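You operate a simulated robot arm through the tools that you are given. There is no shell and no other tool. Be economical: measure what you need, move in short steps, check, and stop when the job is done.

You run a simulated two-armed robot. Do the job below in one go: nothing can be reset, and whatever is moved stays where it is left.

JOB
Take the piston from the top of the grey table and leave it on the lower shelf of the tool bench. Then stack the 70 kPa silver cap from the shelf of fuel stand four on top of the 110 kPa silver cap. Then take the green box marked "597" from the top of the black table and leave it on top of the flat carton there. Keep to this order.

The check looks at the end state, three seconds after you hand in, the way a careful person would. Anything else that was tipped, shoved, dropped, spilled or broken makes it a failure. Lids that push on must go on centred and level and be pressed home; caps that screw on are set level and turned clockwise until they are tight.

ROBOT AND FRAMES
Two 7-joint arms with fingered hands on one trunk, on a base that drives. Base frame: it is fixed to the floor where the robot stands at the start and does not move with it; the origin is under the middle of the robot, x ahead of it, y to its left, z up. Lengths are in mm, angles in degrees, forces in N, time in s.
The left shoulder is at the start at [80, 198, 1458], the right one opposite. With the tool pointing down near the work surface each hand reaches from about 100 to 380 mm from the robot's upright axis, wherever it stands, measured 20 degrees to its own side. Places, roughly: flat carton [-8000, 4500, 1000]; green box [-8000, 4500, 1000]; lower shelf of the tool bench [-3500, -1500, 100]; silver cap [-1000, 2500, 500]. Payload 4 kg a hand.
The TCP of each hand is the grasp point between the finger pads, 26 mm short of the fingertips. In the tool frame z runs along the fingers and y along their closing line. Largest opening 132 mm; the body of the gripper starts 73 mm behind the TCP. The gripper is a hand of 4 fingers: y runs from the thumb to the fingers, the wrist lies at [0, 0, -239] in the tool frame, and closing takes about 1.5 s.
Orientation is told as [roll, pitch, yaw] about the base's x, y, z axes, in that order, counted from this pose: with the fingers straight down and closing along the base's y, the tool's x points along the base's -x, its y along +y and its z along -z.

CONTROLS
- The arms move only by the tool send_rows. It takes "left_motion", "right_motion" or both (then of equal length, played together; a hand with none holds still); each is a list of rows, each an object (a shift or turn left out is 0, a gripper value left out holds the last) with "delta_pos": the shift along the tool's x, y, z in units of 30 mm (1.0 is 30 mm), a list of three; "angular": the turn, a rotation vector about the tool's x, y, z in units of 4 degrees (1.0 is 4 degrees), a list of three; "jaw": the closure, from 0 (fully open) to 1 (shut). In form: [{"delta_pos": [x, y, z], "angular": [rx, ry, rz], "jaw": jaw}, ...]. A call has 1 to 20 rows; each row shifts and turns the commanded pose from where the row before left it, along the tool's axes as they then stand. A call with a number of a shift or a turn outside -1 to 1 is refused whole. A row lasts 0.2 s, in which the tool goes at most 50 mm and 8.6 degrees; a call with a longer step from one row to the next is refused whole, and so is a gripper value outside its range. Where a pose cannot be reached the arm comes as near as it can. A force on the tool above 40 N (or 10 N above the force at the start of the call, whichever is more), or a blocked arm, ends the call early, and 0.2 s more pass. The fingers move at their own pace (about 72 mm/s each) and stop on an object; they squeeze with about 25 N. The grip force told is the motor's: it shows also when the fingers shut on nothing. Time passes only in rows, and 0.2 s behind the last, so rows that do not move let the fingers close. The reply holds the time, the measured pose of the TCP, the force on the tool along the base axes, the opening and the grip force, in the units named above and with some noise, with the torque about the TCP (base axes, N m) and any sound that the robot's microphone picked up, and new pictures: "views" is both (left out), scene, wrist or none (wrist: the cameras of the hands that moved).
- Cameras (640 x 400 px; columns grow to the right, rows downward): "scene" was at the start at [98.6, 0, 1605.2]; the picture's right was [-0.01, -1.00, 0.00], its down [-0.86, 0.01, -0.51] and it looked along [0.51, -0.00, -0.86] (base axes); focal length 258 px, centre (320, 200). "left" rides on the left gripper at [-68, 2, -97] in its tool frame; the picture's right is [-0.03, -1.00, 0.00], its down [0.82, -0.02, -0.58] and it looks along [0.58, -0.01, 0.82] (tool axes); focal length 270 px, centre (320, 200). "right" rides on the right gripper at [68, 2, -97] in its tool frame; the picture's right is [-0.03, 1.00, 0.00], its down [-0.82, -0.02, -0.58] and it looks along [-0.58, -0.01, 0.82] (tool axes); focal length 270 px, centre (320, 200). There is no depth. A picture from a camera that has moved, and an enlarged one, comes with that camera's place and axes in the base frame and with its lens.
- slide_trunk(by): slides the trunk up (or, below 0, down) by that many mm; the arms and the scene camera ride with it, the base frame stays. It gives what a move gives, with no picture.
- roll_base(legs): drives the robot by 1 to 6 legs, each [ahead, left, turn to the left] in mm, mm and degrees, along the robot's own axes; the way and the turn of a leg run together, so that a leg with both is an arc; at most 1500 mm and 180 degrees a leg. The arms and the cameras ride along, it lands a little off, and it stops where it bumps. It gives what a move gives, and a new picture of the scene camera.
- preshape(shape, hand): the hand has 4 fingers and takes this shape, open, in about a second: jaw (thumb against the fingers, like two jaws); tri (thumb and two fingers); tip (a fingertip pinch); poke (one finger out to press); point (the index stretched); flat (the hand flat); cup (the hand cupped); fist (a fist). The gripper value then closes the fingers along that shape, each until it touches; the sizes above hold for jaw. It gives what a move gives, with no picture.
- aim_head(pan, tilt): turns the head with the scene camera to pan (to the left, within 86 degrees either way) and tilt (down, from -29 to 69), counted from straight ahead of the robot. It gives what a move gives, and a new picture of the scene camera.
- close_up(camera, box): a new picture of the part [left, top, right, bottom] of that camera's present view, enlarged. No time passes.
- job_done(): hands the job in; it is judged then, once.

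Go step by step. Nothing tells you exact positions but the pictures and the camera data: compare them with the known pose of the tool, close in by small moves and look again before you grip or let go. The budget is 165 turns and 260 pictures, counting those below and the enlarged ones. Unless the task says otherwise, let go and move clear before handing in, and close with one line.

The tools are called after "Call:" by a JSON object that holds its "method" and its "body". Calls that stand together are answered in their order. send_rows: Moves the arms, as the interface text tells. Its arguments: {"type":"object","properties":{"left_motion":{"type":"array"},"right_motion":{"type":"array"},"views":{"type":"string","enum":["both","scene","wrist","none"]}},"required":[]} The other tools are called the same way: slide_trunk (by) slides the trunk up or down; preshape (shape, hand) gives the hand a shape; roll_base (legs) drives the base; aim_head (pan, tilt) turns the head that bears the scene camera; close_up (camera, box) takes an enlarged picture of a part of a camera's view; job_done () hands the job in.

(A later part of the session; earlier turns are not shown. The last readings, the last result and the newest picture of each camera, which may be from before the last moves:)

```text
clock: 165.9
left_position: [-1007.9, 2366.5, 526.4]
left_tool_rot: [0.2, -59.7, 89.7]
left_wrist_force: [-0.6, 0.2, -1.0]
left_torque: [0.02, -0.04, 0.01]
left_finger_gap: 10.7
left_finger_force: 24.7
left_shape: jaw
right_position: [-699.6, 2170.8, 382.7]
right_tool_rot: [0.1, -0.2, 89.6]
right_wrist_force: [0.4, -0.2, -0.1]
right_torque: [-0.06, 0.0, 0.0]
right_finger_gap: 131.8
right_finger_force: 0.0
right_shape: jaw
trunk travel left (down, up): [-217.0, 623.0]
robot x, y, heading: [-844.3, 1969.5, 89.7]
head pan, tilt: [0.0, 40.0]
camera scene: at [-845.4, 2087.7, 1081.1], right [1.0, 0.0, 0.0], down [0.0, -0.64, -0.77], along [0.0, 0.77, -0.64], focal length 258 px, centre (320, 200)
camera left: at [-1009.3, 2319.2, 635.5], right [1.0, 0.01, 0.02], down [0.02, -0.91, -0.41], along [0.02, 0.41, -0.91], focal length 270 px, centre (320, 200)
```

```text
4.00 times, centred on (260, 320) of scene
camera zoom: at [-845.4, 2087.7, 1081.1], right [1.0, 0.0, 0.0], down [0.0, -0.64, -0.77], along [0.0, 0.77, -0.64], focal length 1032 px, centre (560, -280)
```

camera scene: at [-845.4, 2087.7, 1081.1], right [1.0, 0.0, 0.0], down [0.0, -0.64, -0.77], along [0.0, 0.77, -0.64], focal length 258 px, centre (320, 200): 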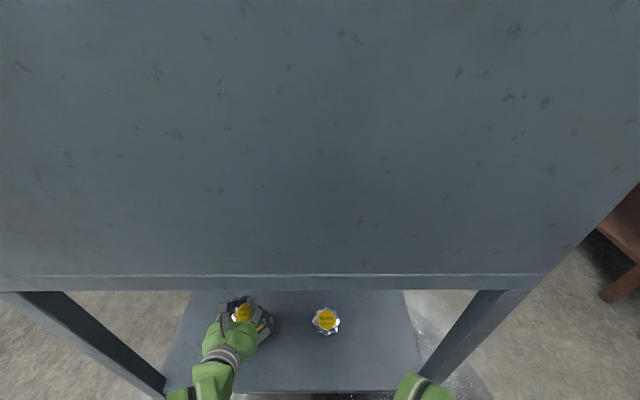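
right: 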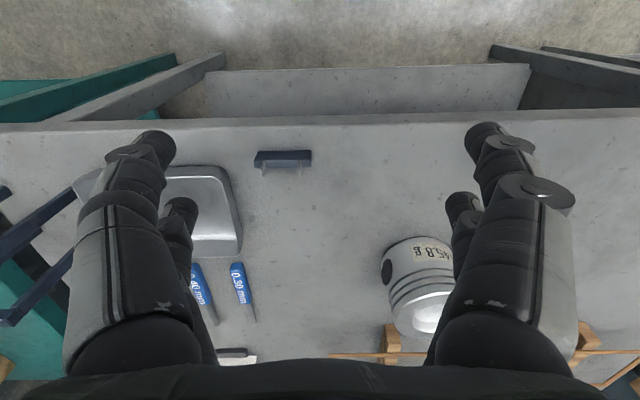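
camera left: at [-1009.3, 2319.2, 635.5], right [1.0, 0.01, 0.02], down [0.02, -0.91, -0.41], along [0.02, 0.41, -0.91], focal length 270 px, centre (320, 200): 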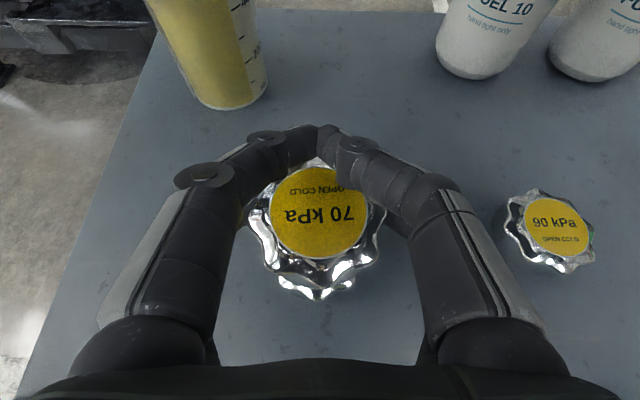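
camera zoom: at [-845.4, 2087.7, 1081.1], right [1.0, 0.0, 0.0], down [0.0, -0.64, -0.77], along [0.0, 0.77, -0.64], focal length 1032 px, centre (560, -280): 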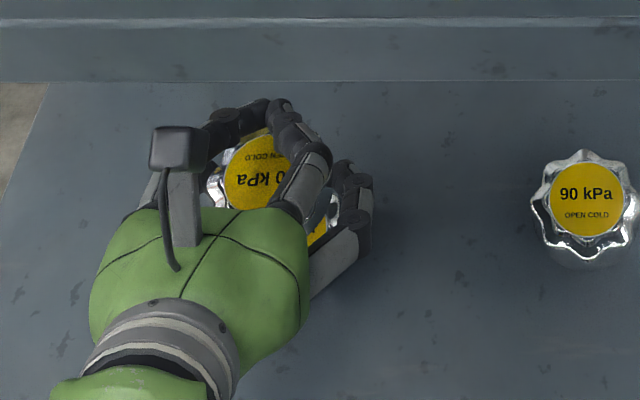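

The 110 kPa rim shows right where it should be, centred under the held cap. Lowering onto it.

Call:
{"method": "send_rows", "body": {"left_motion": [{"delta_pos": [0.32, 0, 0.18]}, {"delta_pos": [0.32, 0, 0.18]}, {"delta_pos": [0.3, 0, 0.17]}], "views": "wrist"}}

Call:
{"method": "send_rows", "body": {"left_motion": [{"delta_pos": [0.09, 0, 0.05]}, {"delta_pos": [0.06, 0, 0.035]}], "views": "none"}}

```text
clock: 166.7
left_position: [-1010.1, 2365.9, 494.9]
left_tool_rot: [0.2, -59.6, 89.7]
left_wrist_force: [0.4, 0.0, -0.8]
left_torque: [-0.02, -0.01, -0.01]
left_finger_gap: 10.6
left_finger_force: 25.2
left_shape: jaw
right_position: [-699.8, 2171.3, 382.5]
right_tool_rot: [0.1, -0.1, 89.7]
right_wrist_force: [-0.5, -0.5, -0.6]
right_torque: [0.0, 0.05, 0.0]
right_finger_gap: 131.9
right_finger_force: 0.0
right_shape: jaw
trunk travel left (down, up): [-217.0, 623.0]
robot x, y, heading: [-844.6, 1975.1, 89.8]
head pan, tilt: [0.0, 40.0]
camera left: at [-1010.1, 2318.4, 602.5], right [1.0, 0.01, 0.02], down [0.02, -0.91, -0.41], along [0.01, 0.41, -0.91], focal length 270 px, centre (320, 200)
```

left: 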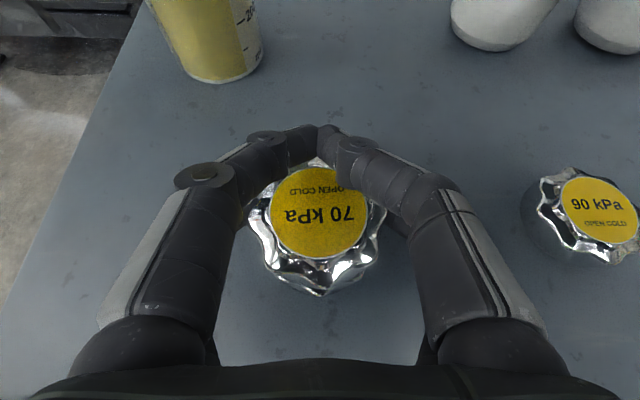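

```text
clock: 167.3
left_position: [-1010.1, 2363.9, 487.5]
left_tool_rot: [0.2, -59.6, 89.5]
left_wrist_force: [-0.4, 0.5, -1.0]
left_torque: [0.06, 0.04, -0.01]
left_finger_gap: 10.6
left_finger_force: 25.0
left_shape: jaw
right_position: [-700.0, 2171.6, 382.5]
right_tool_rot: [0.1, -0.2, 89.7]
right_wrist_force: [0.7, -0.1, -0.1]
right_torque: [0.03, 0.0, 0.02]
right_finger_gap: 132.1
right_finger_force: 0.0
right_shape: jaw
trunk travel left (down, up): [-217.0, 623.0]
robot x, y, heading: [-848.9, 1969.0, 89.6]
head pan, tilt: [0.0, 40.0]
```

No contact yet; continuing in small steps.

Call:
{"method": "send_rows", "body": {"left_motion": [{"delta_pos": [0.04, 0, 0.07]}, {"delta_pos": [0.058, 0, 0.034]}], "views": "none"}}

Call:
{"method": "send_rows", "body": {"left_motion": [{"delta_pos": [0.05, 0, 0.03]}], "views": "wrist"}}

```text
clock: 167.9
left_position: [-1009.9, 2365.8, 483.5]
left_tool_rot: [0.1, -59.6, 89.7]
left_wrist_force: [0.3, 0.7, -0.9]
left_torque: [0.0, -0.02, 0.04]
left_finger_gap: 10.8
left_finger_force: 25.2
left_shape: jaw
right_position: [-699.3, 2171.4, 382.6]
right_tool_rot: [0.0, -0.2, 89.6]
right_wrist_force: [-0.9, -0.1, 0.9]
right_torque: [0.0, 0.01, 0.01]
right_finger_gap: 131.9
right_finger_force: 0.1
right_shape: jaw
trunk travel left (down, up): [-217.0, 623.0]
robot x, y, heading: [-846.3, 1972.7, 89.7]
head pan, tilt: [0.0, 40.0]
```

```text
clock: 168.3
left_position: [-1008.7, 2366.5, 481.8]
left_tool_rot: [0.2, -59.6, 89.6]
left_wrist_force: [-0.2, -0.1, -0.1]
left_torque: [-0.02, 0.01, -0.02]
left_finger_gap: 10.6
left_finger_force: 25.2
left_shape: jaw
right_position: [-700.2, 2171.8, 382.9]
right_tool_rot: [0.1, -0.2, 89.7]
right_wrist_force: [0.6, -0.3, 0.2]
right_torque: [0.05, 0.0, -0.02]
right_finger_gap: 131.8
right_finger_force: 0.0
right_shape: jaw
trunk travel left (down, up): [-217.0, 623.0]
robot x, y, heading: [-843.6, 1976.0, 89.6]
head pan, tilt: [0.0, 40.0]
camera left: at [-1010.2, 2319.5, 590.4], right [1.0, 0.01, 0.02], down [0.02, -0.91, -0.41], along [0.01, 0.41, -0.91], focal length 270 px, centre (320, 200)
```

left: 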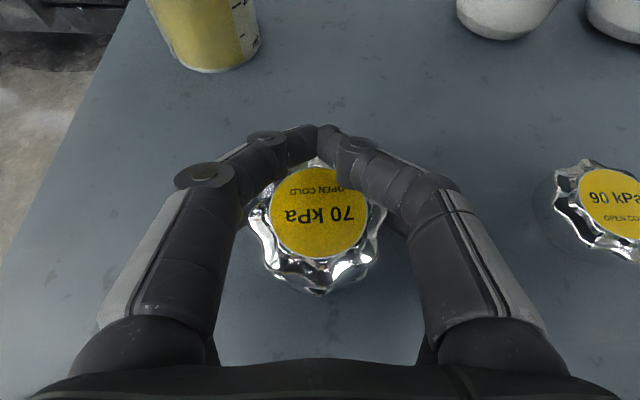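

The force suggests first contact; one more tiny step to confirm.

Call:
{"method": "send_rows", "body": {"left_motion": [{"delta_pos": [0.04, 0, 0.024]}], "views": "none"}}

Call:
{"method": "send_rows", "body": {"left_motion": [{"delta_pos": [0.04, 0, 0.024]}], "views": "none"}}

```text
clock: 168.7
left_position: [-1009.9, 2366.1, 480.3]
left_tool_rot: [0.2, -59.6, 89.4]
left_wrist_force: [0.3, 0.7, -0.2]
left_torque: [-0.01, 0.0, -0.01]
left_finger_gap: 10.7
left_finger_force: 24.4
left_shape: jaw
right_position: [-699.5, 2171.3, 383.6]
right_tool_rot: [0.1, -0.2, 89.8]
right_wrist_force: [0.1, 0.1, -0.1]
right_torque: [-0.01, -0.01, 0.0]
right_finger_gap: 131.6
right_finger_force: 0.1
right_shape: jaw
trunk travel left (down, up): [-217.0, 623.0]
robot x, y, heading: [-847.9, 1971.4, 89.9]
head pan, tilt: [0.0, 40.0]
```

```text
clock: 169.1
left_position: [-1008.8, 2366.3, 478.8]
left_tool_rot: [0.4, -59.7, 89.5]
left_wrist_force: [0.4, -0.6, -0.2]
left_torque: [0.02, -0.01, -0.02]
left_finger_gap: 10.5
left_finger_force: 25.1
left_shape: jaw
right_position: [-699.9, 2172.1, 382.5]
right_tool_rot: [0.0, -0.3, 89.7]
right_wrist_force: [0.4, -0.2, 0.5]
right_torque: [0.04, 0.02, 0.01]
right_finger_gap: 132.0
right_finger_force: 0.0
right_shape: jaw
trunk travel left (down, up): [-217.0, 623.0]
robot x, y, heading: [-848.3, 1970.2, 89.8]
head pan, tilt: [0.0, 40.0]
```

Call:
{"method": "close_up", "body": {"camera": "left", "box": [200, 120, 440, 320]}}

Call:
{"method": "close_up", "body": {"camera": "scene", "box": [200, 290, 300, 352]}}

```text
2.00 times, centred on (320, 220) of left
camera zoom: at [-1010.0, 2319.3, 587.8], right [1.0, 0.01, 0.02], down [0.02, -0.91, -0.41], along [0.01, 0.41, -0.91], focal length 541 px, centre (320, 160)
```

zoom: 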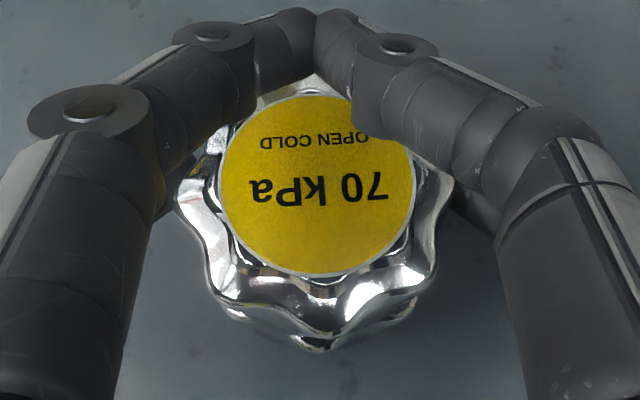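

```text
6.40 times, centred on (250, 321) of scene
camera zoom: at [-845.3, 2087.8, 1081.2], right [1.0, 0.0, 0.0], down [0.0, -0.64, -0.77], along [0.0, 0.77, -0.64], focal length 1650 px, centre (768, -574)
```

zoom: 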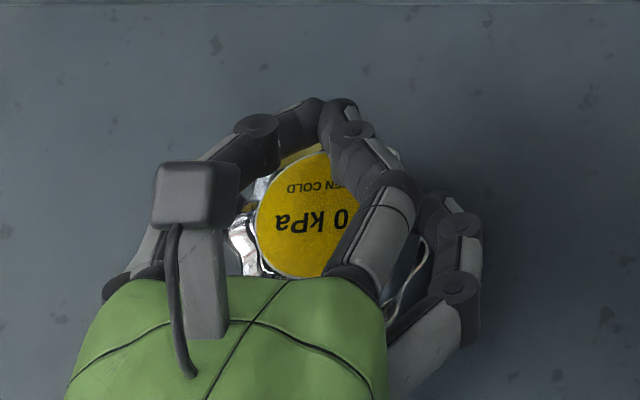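

No slip and no clear contact yet, so the cap is a bit lower than I reckoned. Continuing gently.

Call:
{"method": "send_rows", "body": {"left_motion": [{"delta_pos": [0.058, 0, 0.034]}], "views": "none"}}

Call:
{"method": "send_rows", "body": {"left_motion": [{"delta_pos": [0.058, 0, 0.034]}], "views": "none"}}

Call:
{"method": "close_up", "body": {"camera": "left", "box": [200, 120, 440, 320]}}

```text
clock: 169.5
left_position: [-1009.0, 2368.4, 477.9]
left_tool_rot: [0.2, -59.8, 89.5]
left_wrist_force: [-1.1, -2.2, 7.5]
left_torque: [-0.04, 0.05, 0.03]
left_finger_gap: 10.5
left_finger_force: 24.9
left_shape: jaw
right_position: [-699.7, 2172.0, 381.9]
right_tool_rot: [0.0, -0.3, 89.7]
right_wrist_force: [-0.2, 0.3, -0.6]
right_torque: [0.0, -0.06, 0.01]
right_finger_gap: 132.0
right_finger_force: 0.0
right_shape: jaw
trunk travel left (down, up): [-217.0, 623.0]
robot x, y, heading: [-847.5, 1973.5, 89.5]
head pan, tilt: [0.0, 40.0]
```

```text
clock: 169.9
left_position: [-1007.6, 2367.0, 477.6]
left_tool_rot: [0.2, -60.0, 89.4]
left_wrist_force: [-0.5, -2.5, 15.4]
left_torque: [0.05, 0.04, 0.02]
left_finger_gap: 10.6
left_finger_force: 25.2
left_shape: jaw
right_position: [-701.0, 2171.3, 383.1]
right_tool_rot: [0.0, -0.4, 89.7]
right_wrist_force: [-0.4, -0.4, -1.1]
right_torque: [0.01, 0.0, -0.04]
right_finger_gap: 132.1
right_finger_force: 0.1
right_shape: jaw
trunk travel left (down, up): [-217.0, 623.0]
robot x, y, heading: [-846.0, 1971.1, 89.6]
head pan, tilt: [0.0, 40.0]
```

```text
2.00 times, centred on (320, 220) of left
camera zoom: at [-1009.8, 2319.5, 586.3], right [1.0, 0.01, 0.02], down [0.02, -0.91, -0.42], along [0.01, 0.42, -0.91], focal length 541 px, centre (320, 160)
```

zoom: 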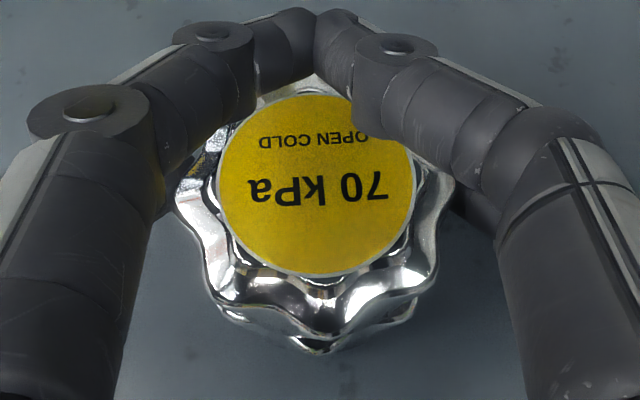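

Solid contact at about 478. I'll relax the press, then open to the narrow width.

Call:
{"method": "send_rows", "body": {"left_motion": [{"delta_pos": [-0.09, 0, -0.053]}], "views": "none"}}

Call:
{"method": "send_rows", "body": {"left_motion": [{"jaw": 0.6}, {"jaw": 0.3}, {"jaw": 0.3}, {"jaw": 0.3}, {"jaw": 0.3}, {"jaw": 0.3}]}}

```text
clock: 170.3
left_position: [-1008.7, 2367.4, 479.0]
left_tool_rot: [0.3, -59.6, 89.6]
left_wrist_force: [-0.3, 0.9, 8.9]
left_torque: [0.01, 0.05, 0.03]
left_finger_gap: 10.5
left_finger_force: 25.5
left_shape: jaw
right_position: [-699.4, 2171.4, 382.7]
right_tool_rot: [0.1, -0.3, 89.7]
right_wrist_force: [0.0, -0.2, -0.3]
right_torque: [0.0, 0.03, -0.01]
right_finger_gap: 132.0
right_finger_force: 0.2
right_shape: jaw
trunk travel left (down, up): [-217.0, 623.0]
robot x, y, heading: [-847.9, 1973.7, 89.7]
head pan, tilt: [0.0, 40.0]
```

```text
clock: 171.7
left_position: [-1007.9, 2368.2, 478.1]
left_tool_rot: [0.2, -59.5, 89.6]
left_wrist_force: [-0.5, 0.0, -0.1]
left_torque: [-0.04, 0.03, 0.0]
left_finger_gap: 92.0
left_finger_force: 0.1
left_shape: jaw
right_position: [-700.8, 2171.2, 383.6]
right_tool_rot: [0.1, -0.3, 89.7]
right_wrist_force: [-0.3, 0.0, 0.9]
right_torque: [0.01, -0.01, -0.03]
right_finger_gap: 132.1
right_finger_force: 0.0
right_shape: jaw
trunk travel left (down, up): [-217.0, 623.0]
robot x, y, heading: [-847.8, 1971.6, 89.8]
head pan, tilt: [0.0, 40.0]
camera scene: at [-845.4, 2087.9, 1081.1], right [1.0, 0.0, 0.0], down [0.0, -0.64, -0.77], along [0.0, 0.77, -0.64], focal length 258 px, centre (320, 200)
camera left: at [-1009.9, 2320.4, 587.0], right [1.0, 0.01, 0.02], down [0.02, -0.91, -0.41], along [0.01, 0.41, -0.91], focal length 270 px, centre (320, 200)
```

scene: 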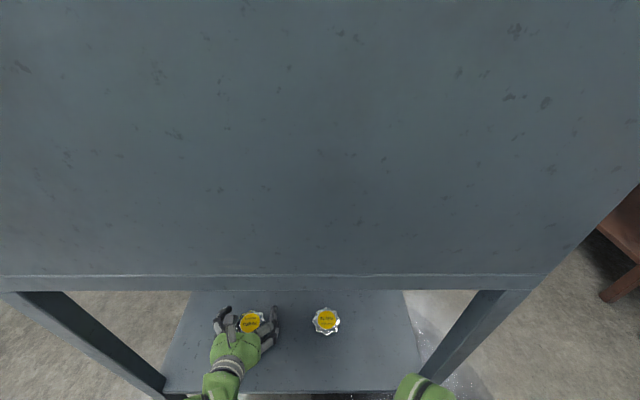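
left: 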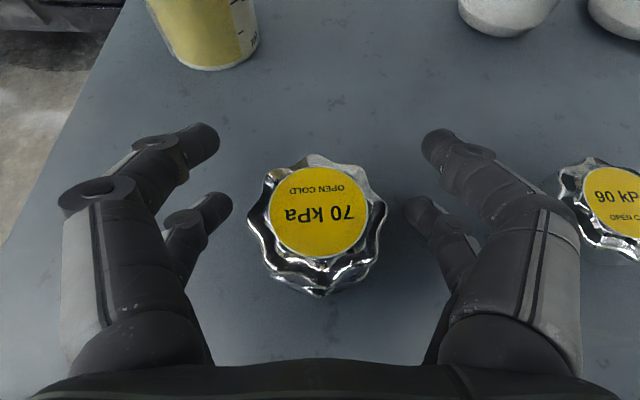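

The 70 kPa cap sits on the 110. I'll lift clear and look at the stack.

Call:
{"method": "send_rows", "body": {"left_motion": [{"delta_pos": [-0.43, 0, -0.25]}, {"delta_pos": [-0.72, 0, -0.42]}, {"delta_pos": [-0.72, 0, -0.42]}, {"delta_pos": [0.3, 0, -0.9]}, {"delta_pos": [0.4, 0, -0.9]}, {"delta_pos": [0.5, 0, -0.86]}, {"delta_pos": [0.5, 0, -0.86]}, {"delta_pos": [0.5, 0, -0.86]}]}}

Call:
{"method": "close_up", "body": {"camera": "left", "box": [220, 20, 420, 145]}}

Call:
{"method": "close_up", "body": {"camera": "scene", "box": [200, 290, 300, 352]}}

```text
clock: 173.5
left_position: [-970.9, 2245.5, 534.6]
left_tool_rot: [0.3, -59.7, 89.6]
left_wrist_force: [0.0, 0.6, 0.4]
left_torque: [0.0, -0.02, 0.01]
left_finger_gap: 92.1
left_finger_force: 0.1
left_shape: jaw
left hand out of reach, approached as far as the arm can: row 5, 6, 7
right_position: [-700.3, 2172.5, 382.8]
right_tool_rot: [0.0, -0.2, 89.8]
right_wrist_force: [0.1, 0.1, 0.0]
right_torque: [0.02, 0.0, 0.0]
right_finger_gap: 131.8
right_finger_force: 0.0
right_shape: jaw
trunk travel left (down, up): [-217.0, 623.0]
robot x, y, heading: [-847.4, 1972.0, 89.7]
head pan, tilt: [0.0, 40.0]
camera scene: at [-845.2, 2088.4, 1081.0], right [1.0, 0.0, 0.0], down [0.0, -0.64, -0.77], along [0.0, 0.77, -0.64], focal length 258 px, centre (320, 200)
camera left: at [-971.8, 2198.4, 644.1], right [1.0, 0.01, 0.02], down [0.02, -0.91, -0.41], along [0.01, 0.41, -0.91], focal length 270 px, centre (320, 200)
```

scene: 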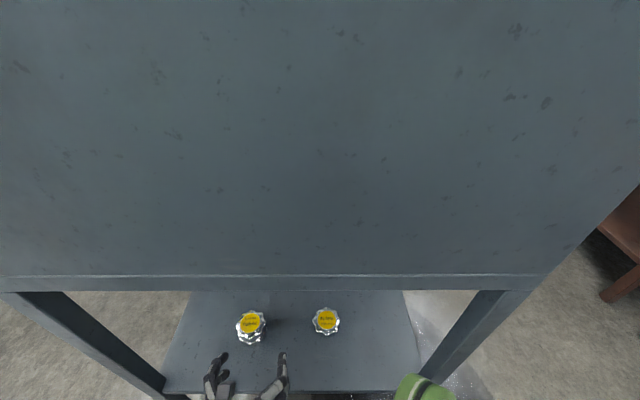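
left: 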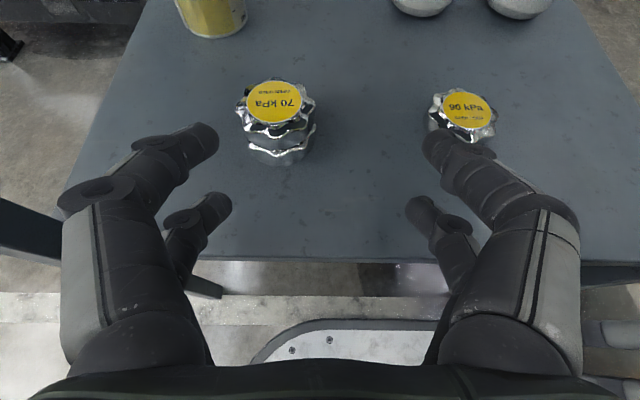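

```text
3.20 times, centred on (320, 82) of left
camera zoom: at [-971.8, 2198.4, 644.1], right [1.0, 0.01, 0.02], down [0.02, -0.91, -0.41], along [0.01, 0.41, -0.91], focal length 865 px, centre (320, 576)
```

zoom: 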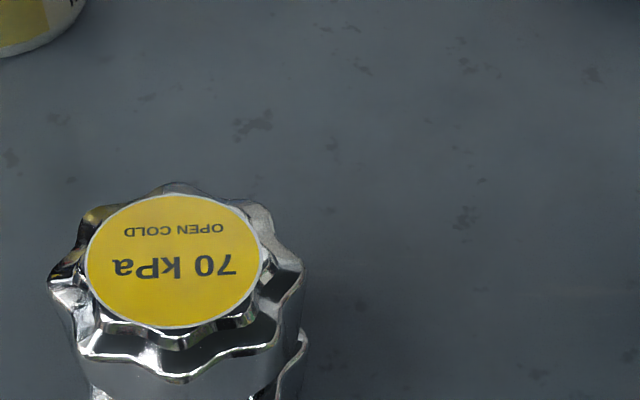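

```text
6.40 times, centred on (250, 321) of scene
camera zoom: at [-845.2, 2088.4, 1081.0], right [1.0, 0.0, 0.0], down [0.0, -0.64, -0.77], along [0.0, 0.77, -0.64], focal length 1650 px, centre (768, -574)
```

zoom: 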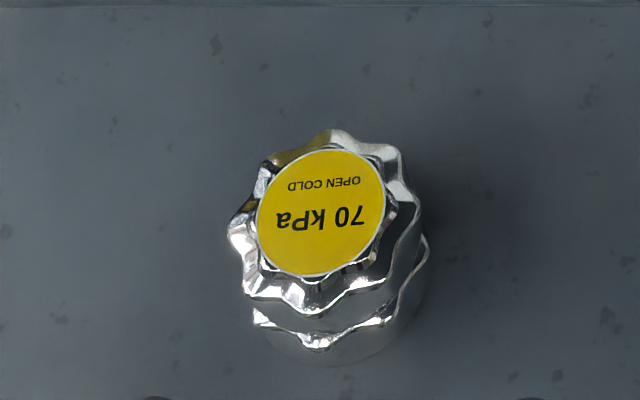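

The stack is level and centred. I'll back out, raise the trunk and head for the black table.

Call:
{"method": "roll_base", "body": {"legs": [[-330, 0, 0]]}}

Call:
{"method": "slide_trunk", "body": {"by": 400}}

Call:
{"method": "roll_base", "body": {"legs": [[0, 0, 90], [1500, -200, 0], [600, 0, 0]]}}

Call:
{"method": "aim_head", "body": {"pan": -15, "tilt": 12}}

```text
clock: 175.7
left_position: [-971.5, 1909.6, 536.1]
left_tool_rot: [0.2, -59.8, 89.2]
left_wrist_force: [0.2, 0.2, -0.3]
left_torque: [0.03, 0.02, 0.02]
left_finger_gap: 92.2
left_finger_force: 0.1
left_shape: jaw
right_position: [-701.5, 1834.7, 382.9]
right_tool_rot: [0.1, -0.3, 89.2]
right_wrist_force: [-0.8, 0.3, -0.6]
right_torque: [0.04, -0.01, 0.04]
right_finger_gap: 131.8
right_finger_force: 0.0
right_shape: jaw
trunk travel left (down, up): [-217.0, 623.0]
robot x, y, heading: [-846.7, 1638.8, 89.2]
head pan, tilt: [0.0, 40.0]
camera scene: at [-847.4, 1751.6, 1081.2], right [1.0, -0.01, 0.0], down [-0.01, -0.64, -0.77], along [0.01, 0.77, -0.64], focal length 258 px, centre (320, 200)
```

scene: 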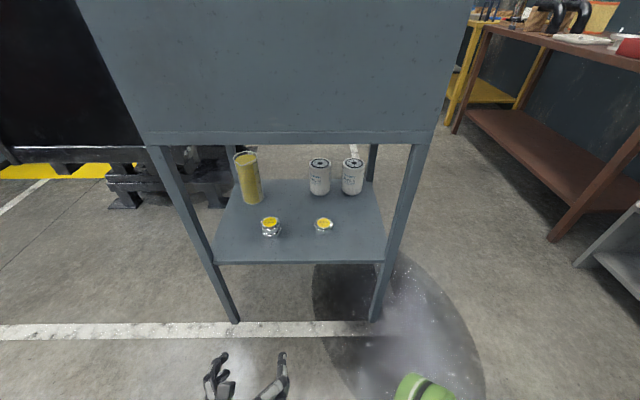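

```text
clock: 179.6
left_position: [-971.4, 1909.7, 935.4]
left_tool_rot: [0.2, -59.6, 89.1]
left_wrist_force: [-0.4, -0.2, -0.5]
left_torque: [-0.02, -0.05, 0.04]
left_finger_gap: 92.3
left_finger_force: 0.0
left_shape: jaw
right_position: [-701.2, 1834.7, 782.0]
right_tool_rot: [0.0, -0.1, 89.4]
right_wrist_force: [-0.6, 0.0, -0.2]
right_torque: [-0.02, -0.01, -0.01]
right_finger_gap: 132.1
right_finger_force: 0.1
right_shape: jaw
trunk travel left (down, up): [-617.0, 223.0]
robot x, y, heading: [-844.9, 1637.3, 89.4]
head pan, tilt: [0.0, 40.0]
```

```text
refused: leg 2 is longer than a leg can be; nothing moved
```

```text
clock: 180.5
left_position: [-972.1, 1910.3, 934.9]
left_tool_rot: [0.2, -59.6, 89.2]
left_wrist_force: [-0.3, 0.3, -0.4]
left_torque: [0.0, -0.02, 0.02]
left_finger_gap: 92.2
left_finger_force: 0.1
left_shape: jaw
right_position: [-701.4, 1835.6, 781.4]
right_tool_rot: [0.1, -0.2, 89.3]
right_wrist_force: [-0.1, -0.1, 0.2]
right_torque: [0.02, -0.01, -0.04]
right_finger_gap: 131.8
right_finger_force: 0.1
right_shape: jaw
trunk travel left (down, up): [-617.0, 223.0]
robot x, y, heading: [-852.7, 1637.5, 89.5]
head pan, tilt: [-15.0, 12.0]
camera scene: at [-823.3, 1757.0, 1525.5], right [0.96, -0.27, 0.0], down [-0.06, -0.2, -0.98], along [0.26, 0.94, -0.21], focal length 258 px, centre (320, 200)
```

scene: 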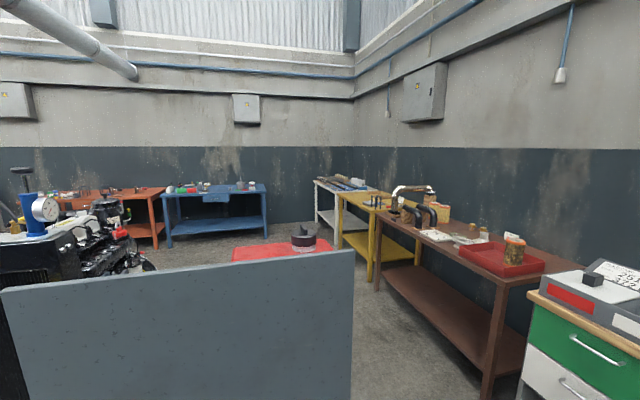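

Call:
{"method": "roll_base", "body": {"legs": [[0, 0, 90.5], [1400, -180, 0], [600, 0, 0]]}}

```text
clock: 194.5
left_position: [-3139.5, 1667.4, 935.1]
left_tool_rot: [0.3, -59.7, -179.2]
left_wrist_force: [-0.1, -0.3, -0.9]
left_torque: [0.01, 0.03, 0.0]
left_finger_gap: 92.2
left_finger_force: 0.0
left_shape: jaw
right_position: [-3071.7, 1938.4, 783.1]
right_tool_rot: [0.1, -0.1, -179.0]
right_wrist_force: [-0.2, 0.5, -0.1]
right_torque: [-0.01, 0.0, 0.0]
right_finger_gap: 132.0
right_finger_force: 0.1
right_shape: jaw
trunk travel left (down, up): [-617.0, 223.0]
robot x, y, heading: [-2867.6, 1794.1, -178.9]
head pan, tilt: [-15.0, 12.0]
camera scene: at [-2988.0, 1818.9, 1525.6], right [0.24, 0.97, 0.0], down [0.2, -0.05, -0.98], along [-0.95, 0.24, -0.21], focal length 258 px, centre (320, 200)
```

scene: 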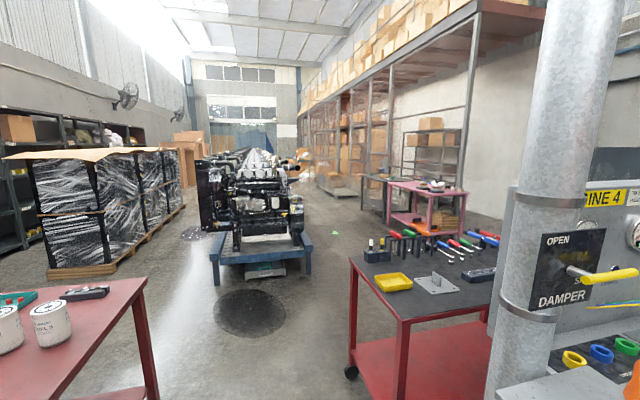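

Heading west: the passage between the red tables is centred near y≈1800. I'll drive through and look toward the black table.

Call:
{"method": "roll_base", "body": {"legs": [[0, 0, -1.1], [1500, 0, 0], [700, 0, 0]]}}

Call:
{"method": "aim_head", "body": {"pan": -50, "tilt": 18}}

```text
clock: 205.7
left_position: [-5332.8, 1651.3, 935.0]
left_tool_rot: [0.3, -59.7, -179.5]
left_wrist_force: [-0.7, -0.2, 0.0]
left_torque: [0.0, 0.0, -0.02]
left_finger_gap: 92.2
left_finger_force: 0.0
left_shape: jaw
right_position: [-5264.5, 1921.9, 782.8]
right_tool_rot: [0.1, -0.2, -179.4]
right_wrist_force: [-0.7, -0.2, 0.0]
right_torque: [0.01, 0.01, 0.03]
right_finger_gap: 132.0
right_finger_force: 0.1
right_shape: jaw
trunk travel left (down, up): [-617.0, 223.0]
robot x, y, heading: [-5065.7, 1777.9, -179.2]
head pan, tilt: [-15.0, 12.0]
camera scene: at [-5182.1, 1801.2, 1525.6], right [0.25, 0.97, 0.0], down [0.2, -0.05, -0.98], along [-0.95, 0.24, -0.21], focal length 258 px, centre (320, 200)
```

scene: 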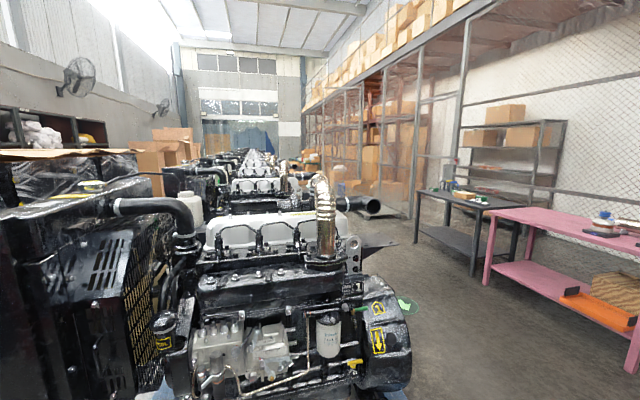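

```text
clock: 206.7
left_position: [-5334.1, 1650.8, 935.4]
left_tool_rot: [0.1, -59.5, -179.5]
left_wrist_force: [-0.9, -0.1, 0.2]
left_torque: [-0.01, -0.03, -0.01]
left_finger_gap: 92.2
left_finger_force: 0.1
left_shape: jaw
right_position: [-5264.4, 1922.1, 783.2]
right_tool_rot: [0.1, -0.3, -179.4]
right_wrist_force: [0.2, 0.1, 0.2]
right_torque: [0.0, 0.0, 0.02]
right_finger_gap: 131.7
right_finger_force: 0.0
right_shape: jaw
trunk travel left (down, up): [-617.0, 223.0]
robot x, y, heading: [-5064.1, 1778.8, -179.4]
head pan, tilt: [-50.0, 18.0]
camera scene: at [-5153.0, 1848.8, 1515.8], right [0.76, 0.65, 0.0], down [0.2, -0.23, -0.95], along [-0.62, 0.72, -0.31], focal length 258 px, centre (320, 200)
```

scene: 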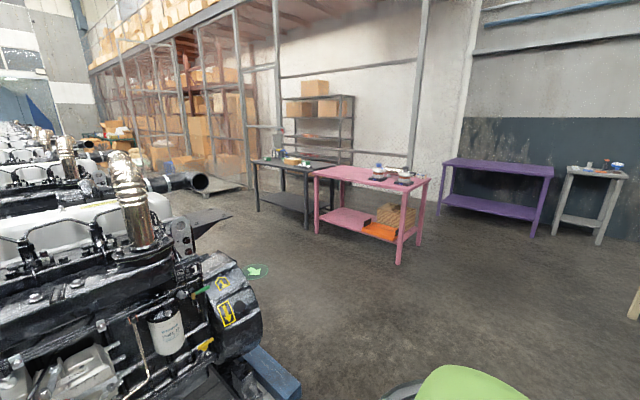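

The black table's front edge is at about y=4300, with x from -8600 to -7580. I'll sidestep into the lane and drive to it.

Call:
{"method": "roll_base", "body": {"legs": [[0, -1500, -0.6], [0, -60, 0], [1500, 0, 0], [1450, 0, 0], [0, 0, -90]]}}

Call:
{"method": "aim_head", "body": {"pan": 0, "tilt": 30}}

```text
clock: 232.4
left_position: [-8167.8, 3562.3, 935.5]
left_tool_rot: [0.3, -59.6, 88.6]
left_wrist_force: [0.8, -0.3, 0.6]
left_torque: [0.01, 0.03, -0.02]
left_finger_gap: 92.0
left_finger_force: 0.2
left_shape: jaw
right_position: [-7897.7, 3485.3, 782.6]
right_tool_rot: [0.1, -0.3, 88.8]
right_wrist_force: [-0.6, 0.3, -0.8]
right_torque: [0.0, 0.02, -0.04]
right_finger_gap: 131.7
right_finger_force: 0.1
right_shape: jaw
trunk travel left (down, up): [-617.0, 223.0]
robot x, y, heading: [-8047.1, 3288.0, 88.9]
head pan, tilt: [-50.0, 18.0]
camera scene: at [-7974.1, 3378.2, 1515.8], right [0.63, -0.78, 0.0], down [-0.24, -0.19, -0.95], along [0.74, 0.59, -0.31], focal length 258 px, centre (320, 200)
```

scene: 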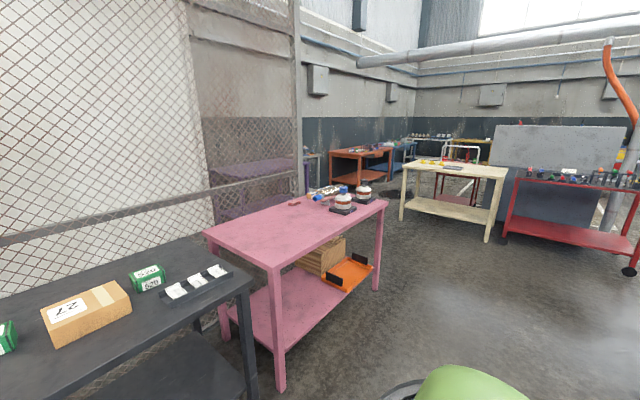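

```text
clock: 233.6
left_position: [-8166.9, 3564.9, 936.1]
left_tool_rot: [0.3, -59.6, 88.6]
left_wrist_force: [-0.6, 0.0, -1.0]
left_torque: [-0.01, -0.04, 0.02]
left_finger_gap: 92.1
left_finger_force: 0.2
left_shape: jaw
right_position: [-7897.7, 3486.3, 782.3]
right_tool_rot: [0.0, -0.2, 88.6]
right_wrist_force: [-0.6, 0.0, -0.6]
right_torque: [-0.03, 0.01, 0.0]
right_finger_gap: 131.9
right_finger_force: 0.1
right_shape: jaw
trunk travel left (down, up): [-617.0, 223.0]
robot x, y, heading: [-8048.5, 3290.7, 88.4]
head pan, tilt: [0.0, 30.0]
camera scene: at [-8044.8, 3410.2, 1496.5], right [1.0, -0.02, 0.0], down [-0.01, -0.5, -0.87], along [0.02, 0.87, -0.5], focal length 258 px, centre (320, 200)
```

scene: 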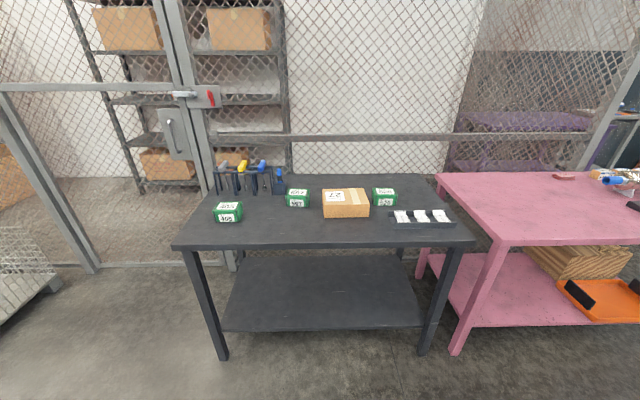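

Three green boxes and the carton are on the black table. I'll read the labels.

Call:
{"method": "close_up", "body": {"camera": "scene", "box": [260, 170, 420, 270]}}

Call:
{"method": "close_up", "body": {"camera": "scene", "box": [205, 180, 325, 255]}}

```text
4.00 times, centred on (340, 220) of scene
camera zoom: at [-8044.8, 3410.2, 1496.5], right [1.0, -0.02, 0.0], down [-0.01, -0.5, -0.87], along [0.02, 0.87, -0.5], focal length 1032 px, centre (240, 120)
```

zoom: 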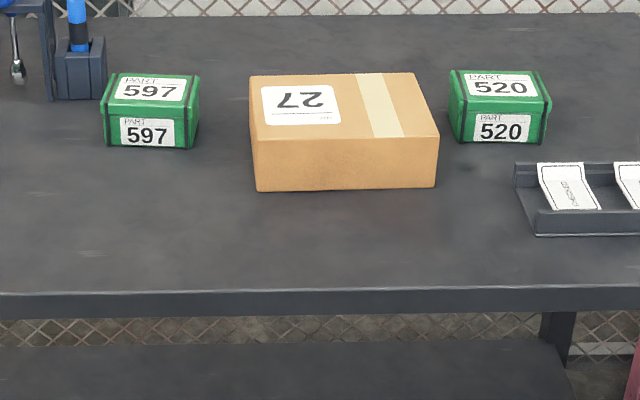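

```text
5.33 times, centred on (265, 218) of scene
camera zoom: at [-8044.8, 3410.2, 1496.5], right [1.0, -0.02, 0.0], down [-0.01, -0.5, -0.87], along [0.02, 0.87, -0.5], focal length 1375 px, centre (613, 107)
```

zoom: 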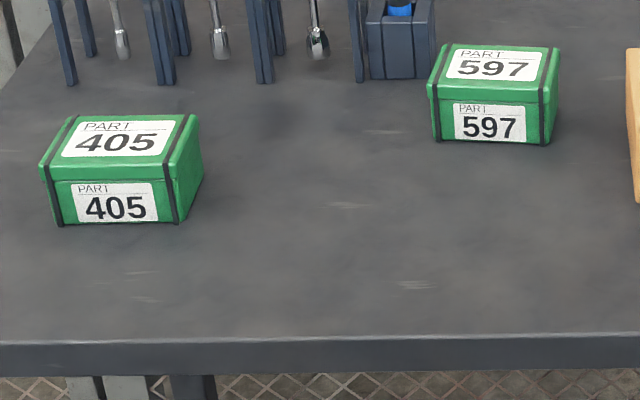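

Box 597 is left of the carton marked 27, and it measures about 110×73×62 mm. I'll set the hands, raise the trunk a bit and approach.

Call:
{"method": "send_rows", "body": {"left_motion": [{"angular": [0, 1, 0], "jaw": 0}, {"angular": [0, 1, 0]}, {"angular": [0, 1, 0]}, {"angular": [0, 0.9, 0]}, {}, {}, {}], "right_motion": [{"delta_pos": [-0.55, 0, -0.5]}, {"delta_pos": [-0.55, 0, -0.5]}, {"delta_pos": [-0.55, 0, -0.5]}, {"delta_pos": [-0.55, 0, -0.5]}, {"delta_pos": [-0.55, 0, -0.5]}, {"delta_pos": [-0.55, 0, -0.5]}, {"delta_pos": [-0.6, 0, -0.5]}], "views": "none"}}

Call:
{"method": "slide_trunk", "body": {"by": 120}}

Call:
{"method": "roll_base", "body": {"legs": [[0, -37, 1.6], [500, 0, 0]]}}

Call:
{"method": "aim_head", "body": {"pan": 0, "tilt": 45}}

```text
clock: 235.2
left_position: [-8158.2, 3564.2, 933.3]
left_tool_rot: [0.3, -44.0, 88.7]
left_wrist_force: [0.2, 0.6, 0.1]
left_torque: [-0.02, 0.0, -0.01]
left_finger_gap: 131.9
left_finger_force: 0.2
left_shape: jaw
left hand out of reach, approached as far as the arm can: row 1, 2
right_position: [-7895.8, 3606.1, 883.7]
right_tool_rot: [0.0, -0.2, 88.6]
right_wrist_force: [-1.0, 0.2, 0.2]
right_torque: [-0.01, 0.02, 0.03]
right_finger_gap: 131.8
right_finger_force: 0.1
right_shape: jaw
right hand out of reach, approached as far as the arm can: row 7
trunk travel left (down, up): [-617.0, 223.0]
robot x, y, heading: [-8046.6, 3293.4, 88.9]
head pan, tilt: [0.0, 30.0]
```

```text
clock: 236.7
left_position: [-8159.0, 3563.6, 1052.3]
left_tool_rot: [0.3, -44.0, 88.7]
left_wrist_force: [0.3, 0.8, 0.3]
left_torque: [0.02, -0.01, -0.02]
left_finger_gap: 131.8
left_finger_force: 0.1
left_shape: jaw
right_position: [-7894.4, 3606.1, 1004.8]
right_tool_rot: [0.1, -0.3, 88.7]
right_wrist_force: [1.0, -0.1, -0.2]
right_torque: [-0.02, -0.02, 0.02]
right_finger_gap: 131.8
right_finger_force: 0.0
right_shape: jaw
trunk travel left (down, up): [-737.0, 103.0]
robot x, y, heading: [-8045.3, 3290.9, 88.7]
head pan, tilt: [0.0, 30.0]
```

```text
clock: 240.1
left_position: [-8137.8, 4055.9, 1053.7]
left_tool_rot: [0.4, -44.1, 90.7]
left_wrist_force: [-0.1, -0.4, 0.2]
left_torque: [0.01, -0.02, -0.02]
left_finger_gap: 132.0
left_finger_force: 0.1
left_shape: jaw
right_position: [-7873.6, 4106.3, 1005.8]
right_tool_rot: [0.1, -0.3, 90.6]
right_wrist_force: [0.0, 1.0, 1.1]
right_torque: [0.03, 0.03, 0.02]
right_finger_gap: 131.9
right_finger_force: 0.0
right_shape: jaw
trunk travel left (down, up): [-737.0, 103.0]
robot x, y, heading: [-8017.3, 3788.7, 90.4]
head pan, tilt: [0.0, 30.0]
camera scene: at [-8017.3, 3905.5, 1616.7], right [1.0, 0.01, 0.0], down [0.01, -0.5, -0.87], along [-0.01, 0.87, -0.5], focal length 258 px, centre (320, 200)
```

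scene: 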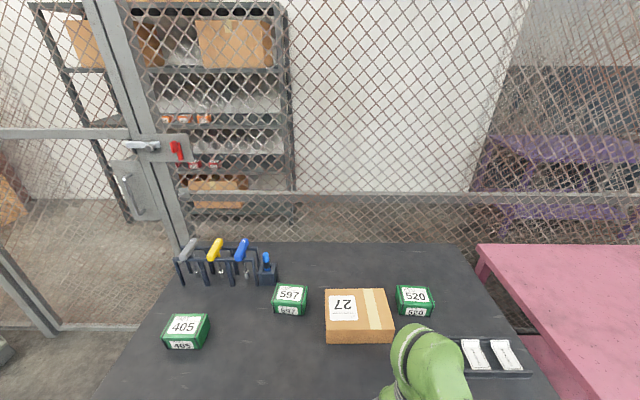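

```text
clock: 240.8
left_position: [-8136.5, 4058.4, 1052.7]
left_tool_rot: [0.3, -44.0, 90.6]
left_wrist_force: [0.0, -0.6, 0.2]
left_torque: [0.0, 0.0, 0.02]
left_finger_gap: 131.9
left_finger_force: 0.1
left_shape: jaw
right_position: [-7874.4, 4109.8, 1003.8]
right_tool_rot: [0.0, -0.3, 90.6]
right_wrist_force: [1.4, 0.2, -0.5]
right_torque: [0.01, 0.0, -0.01]
right_finger_gap: 131.7
right_finger_force: 0.1
right_shape: jaw
trunk travel left (down, up): [-737.0, 103.0]
robot x, y, heading: [-8018.6, 3787.3, 90.7]
head pan, tilt: [0.0, 45.0]
camera scene: at [-8017.1, 3899.4, 1593.9], right [1.0, 0.01, 0.0], down [0.01, -0.71, -0.71], along [-0.01, 0.71, -0.71], focal length 258 px, centre (320, 200)
```

scene: 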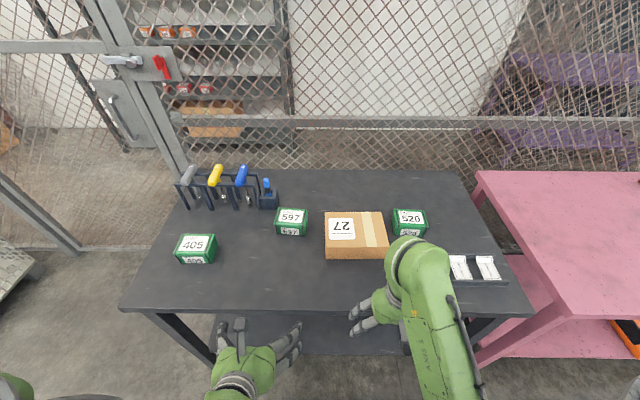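

Table top is at about z=851, with box 597 near [-8128, 4500]. I'll drive the last 200 mm and look with the wrist camera.

Call:
{"method": "roll_base", "body": {"legs": [[200, 0, -0.6]]}}

Call:
{"method": "close_up", "body": {"camera": "left", "box": [0, 0, 640, 400]}}

```text
clock: 242.5
left_position: [-8135.1, 4245.0, 1052.3]
left_tool_rot: [0.3, -43.8, 90.1]
left_wrist_force: [-1.0, -0.6, 0.5]
left_torque: [-0.03, -0.02, 0.03]
left_finger_gap: 131.8
left_finger_force: 0.1
left_shape: jaw
right_position: [-7873.0, 4293.6, 1003.1]
right_tool_rot: [0.1, -0.1, 90.2]
right_wrist_force: [0.5, 0.7, 1.0]
right_torque: [-0.05, -0.01, -0.04]
right_finger_gap: 131.9
right_finger_force: 0.0
right_shape: jaw
trunk travel left (down, up): [-737.0, 103.0]
robot x, y, heading: [-8017.2, 3966.6, 90.3]
head pan, tilt: [0.0, 45.0]
stopped in leg 1: the robot was blocked; the commanded pose is now the measured one
camera scene: at [-8017.4, 4087.3, 1593.3], right [1.0, 0.0, 0.0], down [0.0, -0.71, -0.7], along [0.0, 0.7, -0.71], focal length 258 px, centre (320, 200)
```

scene: 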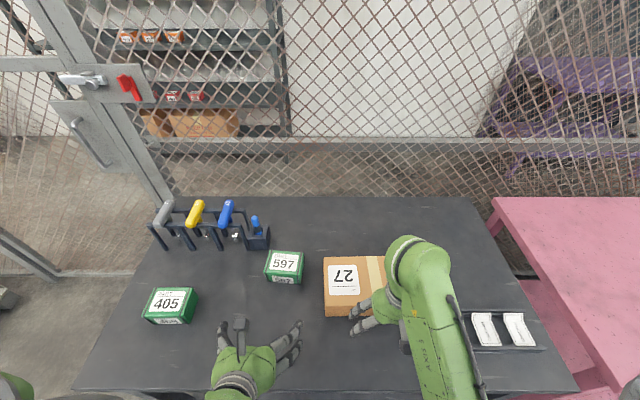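

```text
1.00 times, centred on (320, 200) of left (not enlarged: the box is as wide or as high as the picture)
camera zoom: at [-8135.6, 4229.8, 1169.9], right [1.0, 0.02, 0.01], down [0.03, -0.99, -0.15], along [0.01, 0.15, -0.99], focal length 270 px, centre (320, 200)
```

zoom: 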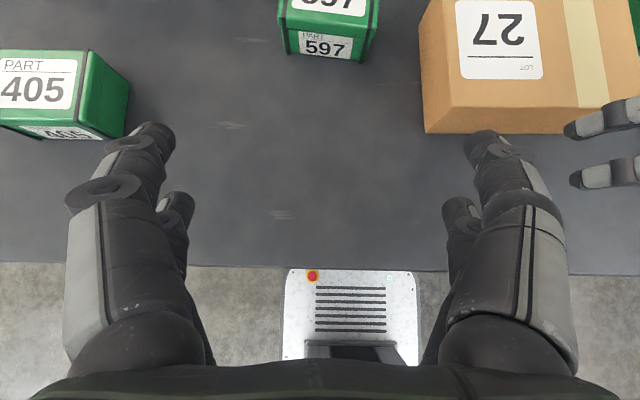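

The base bumped gently under the table edge and stopped, which leaves about 528 mm of reach needed. I'll extend the left hand toward the box.

Call:
{"method": "send_rows", "body": {"left_motion": [{"delta_pos": [-0.24, -0.02, 0.95]}, {"delta_pos": [-0.24, -0.02, 0.95]}, {"delta_pos": [-0.24, -0.02, 0.95]}, {"delta_pos": [-0.24, -0.02, 0.95]}, {"delta_pos": [-0.24, -0.02, 0.95]}, {"delta_pos": [-0.24, -0.02, 0.95]}]}}

```text
clock: 243.9
left_position: [-8130.5, 4394.7, 958.4]
left_tool_rot: [0.2, -44.0, 90.0]
left_wrist_force: [-0.4, -0.6, 0.5]
left_torque: [0.02, -0.01, -0.02]
left_finger_gap: 131.9
left_finger_force: 0.0
left_shape: jaw
right_position: [-7872.6, 4290.8, 1005.4]
right_tool_rot: [0.0, -0.2, 90.1]
right_wrist_force: [-0.3, 0.5, -0.3]
right_torque: [-0.04, 0.02, 0.01]
right_finger_gap: 131.7
right_finger_force: 0.1
right_shape: jaw
trunk travel left (down, up): [-737.0, 103.0]
robot x, y, heading: [-8018.9, 3970.5, 90.4]
head pan, tilt: [0.0, 45.0]
camera scene: at [-8017.2, 4082.8, 1593.7], right [1.0, 0.0, 0.0], down [0.0, -0.71, -0.71], along [0.0, 0.71, -0.71], focal length 258 px, centre (320, 200)
camera left: at [-8131.5, 4377.6, 1076.4], right [1.0, 0.02, 0.01], down [0.02, -0.99, -0.15], along [0.01, 0.15, -0.99], focal length 270 px, centre (320, 200)
```

scene: 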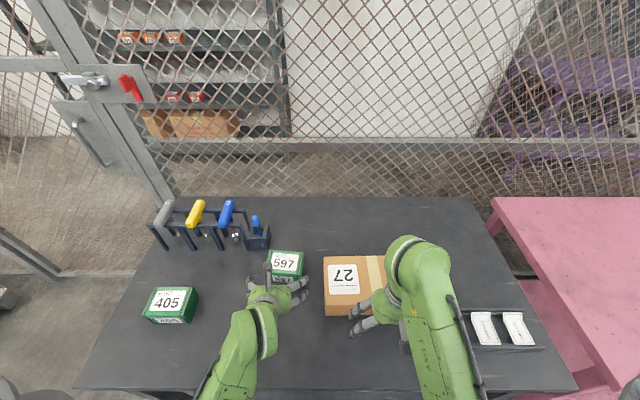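
left: 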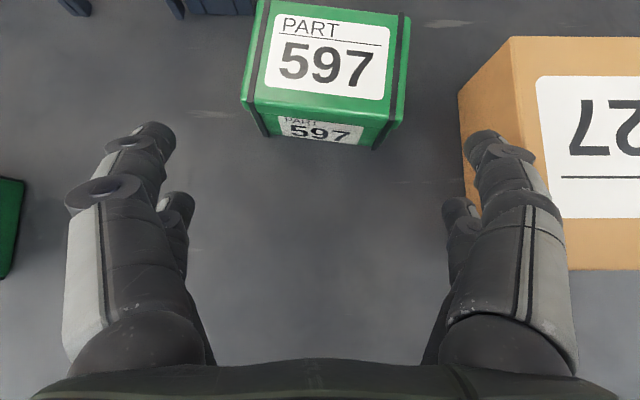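

The box is turned about 6° clockwise, with its centre at about [-8126, 4498]. I'll yaw the hand to match and go most of the way.

Call:
{"method": "send_rows", "body": {"left_motion": [{"angular": [0.52, 0, 0.54]}, {"angular": [0.52, 0, 0.54]}, {"delta_pos": [-0.23, 0.07, 0.93]}, {"delta_pos": [-0.23, 0.07, 0.93]}]}}

```text
clock: 244.9
left_position: [-8134.3, 4442.3, 928.5]
left_tool_rot: [0.3, -44.0, 84.1]
left_wrist_force: [-0.4, 0.0, 0.8]
left_torque: [-0.03, -0.01, 0.0]
left_finger_gap: 132.0
left_finger_force: 0.1
left_shape: jaw
right_position: [-7873.3, 4291.0, 1004.3]
right_tool_rot: [0.1, -0.3, 90.2]
right_wrist_force: [-0.1, 0.8, 0.2]
right_torque: [-0.03, 0.03, -0.01]
right_finger_gap: 131.8
right_finger_force: 0.0
right_shape: jaw
trunk travel left (down, up): [-737.0, 103.0]
robot x, y, heading: [-8016.6, 3968.6, 90.2]
head pan, tilt: [0.0, 45.0]
camera scene: at [-8017.2, 4082.4, 1593.7], right [1.0, 0.0, 0.0], down [0.0, -0.71, -0.71], along [0.0, 0.71, -0.71], focal length 258 px, centre (320, 200)
camera left: at [-8135.5, 4426.1, 1045.9], right [1.0, -0.08, 0.01], down [-0.08, -0.99, -0.15], along [0.03, 0.15, -0.99], focal length 270 px, centre (320, 200)
```

scene: 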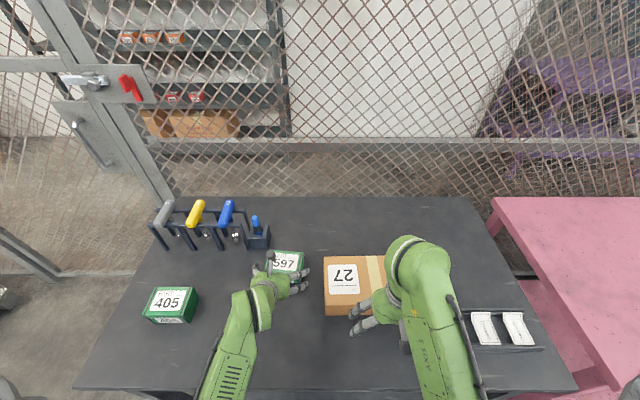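
left: 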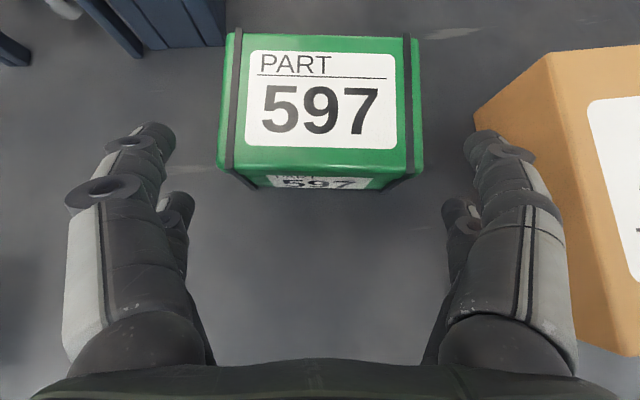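

The box is aligned and centred between the fingers. Final approach, then grip.

Call:
{"method": "send_rows", "body": {"left_motion": [{"delta_pos": [-0.166, -0.01, 0.647]}, {"delta_pos": [-0.166, -0.01, 0.647]}, {"delta_pos": [-0.166, -0.01, 0.647]}], "views": "wrist"}}

```text
clock: 245.7
left_position: [-8125.7, 4489.6, 899.2]
left_tool_rot: [0.2, -44.1, 84.1]
left_wrist_force: [-0.8, 0.1, 0.6]
left_torque: [-0.04, 0.0, 0.02]
left_finger_gap: 131.9
left_finger_force: 0.1
left_shape: jaw
right_position: [-7873.0, 4289.2, 1004.6]
right_tool_rot: [0.1, -0.4, 90.2]
right_wrist_force: [0.9, 1.6, -0.1]
right_torque: [0.01, 0.01, 0.0]
right_finger_gap: 131.7
right_finger_force: 0.2
right_shape: jaw
trunk travel left (down, up): [-737.0, 103.0]
robot x, y, heading: [-8017.7, 3971.1, 90.4]
head pan, tilt: [0.0, 45.0]
camera left: at [-8127.9, 4475.1, 1016.5], right [1.0, -0.08, 0.01], down [-0.08, -0.99, -0.15], along [0.03, 0.15, -0.99], focal length 270 px, centre (320, 200)
```

left: 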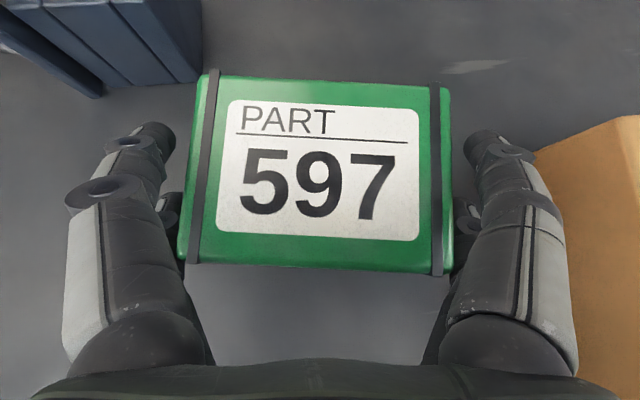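

Close.

Call:
{"method": "send_rows", "body": {"left_motion": [{"jaw": 0.1}, {"jaw": 0.2}, {"jaw": 0.4}, {"jaw": 1}, {"jaw": 1}, {"jaw": 1}, {"jaw": 1}], "views": "wrist"}}

```text
clock: 247.3
left_position: [-8125.2, 4490.4, 898.2]
left_tool_rot: [0.3, -44.0, 84.1]
left_wrist_force: [0.2, -0.3, -0.3]
left_torque: [0.01, -0.08, -0.06]
left_finger_gap: 104.0
left_finger_force: 24.6
left_shape: jaw
right_position: [-7873.8, 4289.1, 1004.7]
right_tool_rot: [0.1, -0.4, 90.2]
right_wrist_force: [-0.1, 1.6, -0.7]
right_torque: [-0.02, -0.02, 0.01]
right_finger_gap: 131.8
right_finger_force: 0.0
right_shape: jaw
trunk travel left (down, up): [-737.0, 103.0]
robot x, y, heading: [-8014.7, 3968.2, 89.9]
head pan, tilt: [0.0, 45.0]
camera left: at [-8127.7, 4475.1, 1015.9], right [1.0, -0.08, 0.01], down [-0.08, -0.99, -0.15], along [0.03, 0.15, -0.99], focal length 270 px, centre (320, 200)
```

left: 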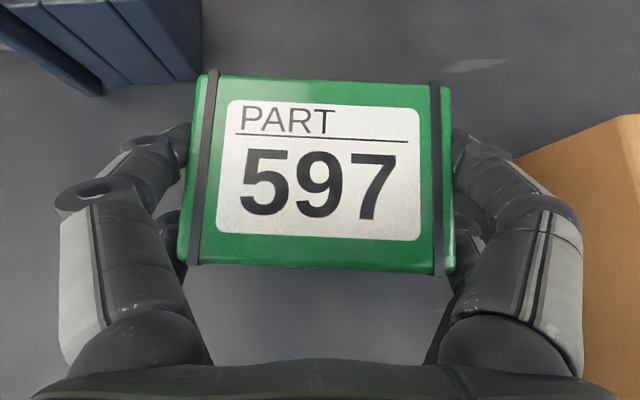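

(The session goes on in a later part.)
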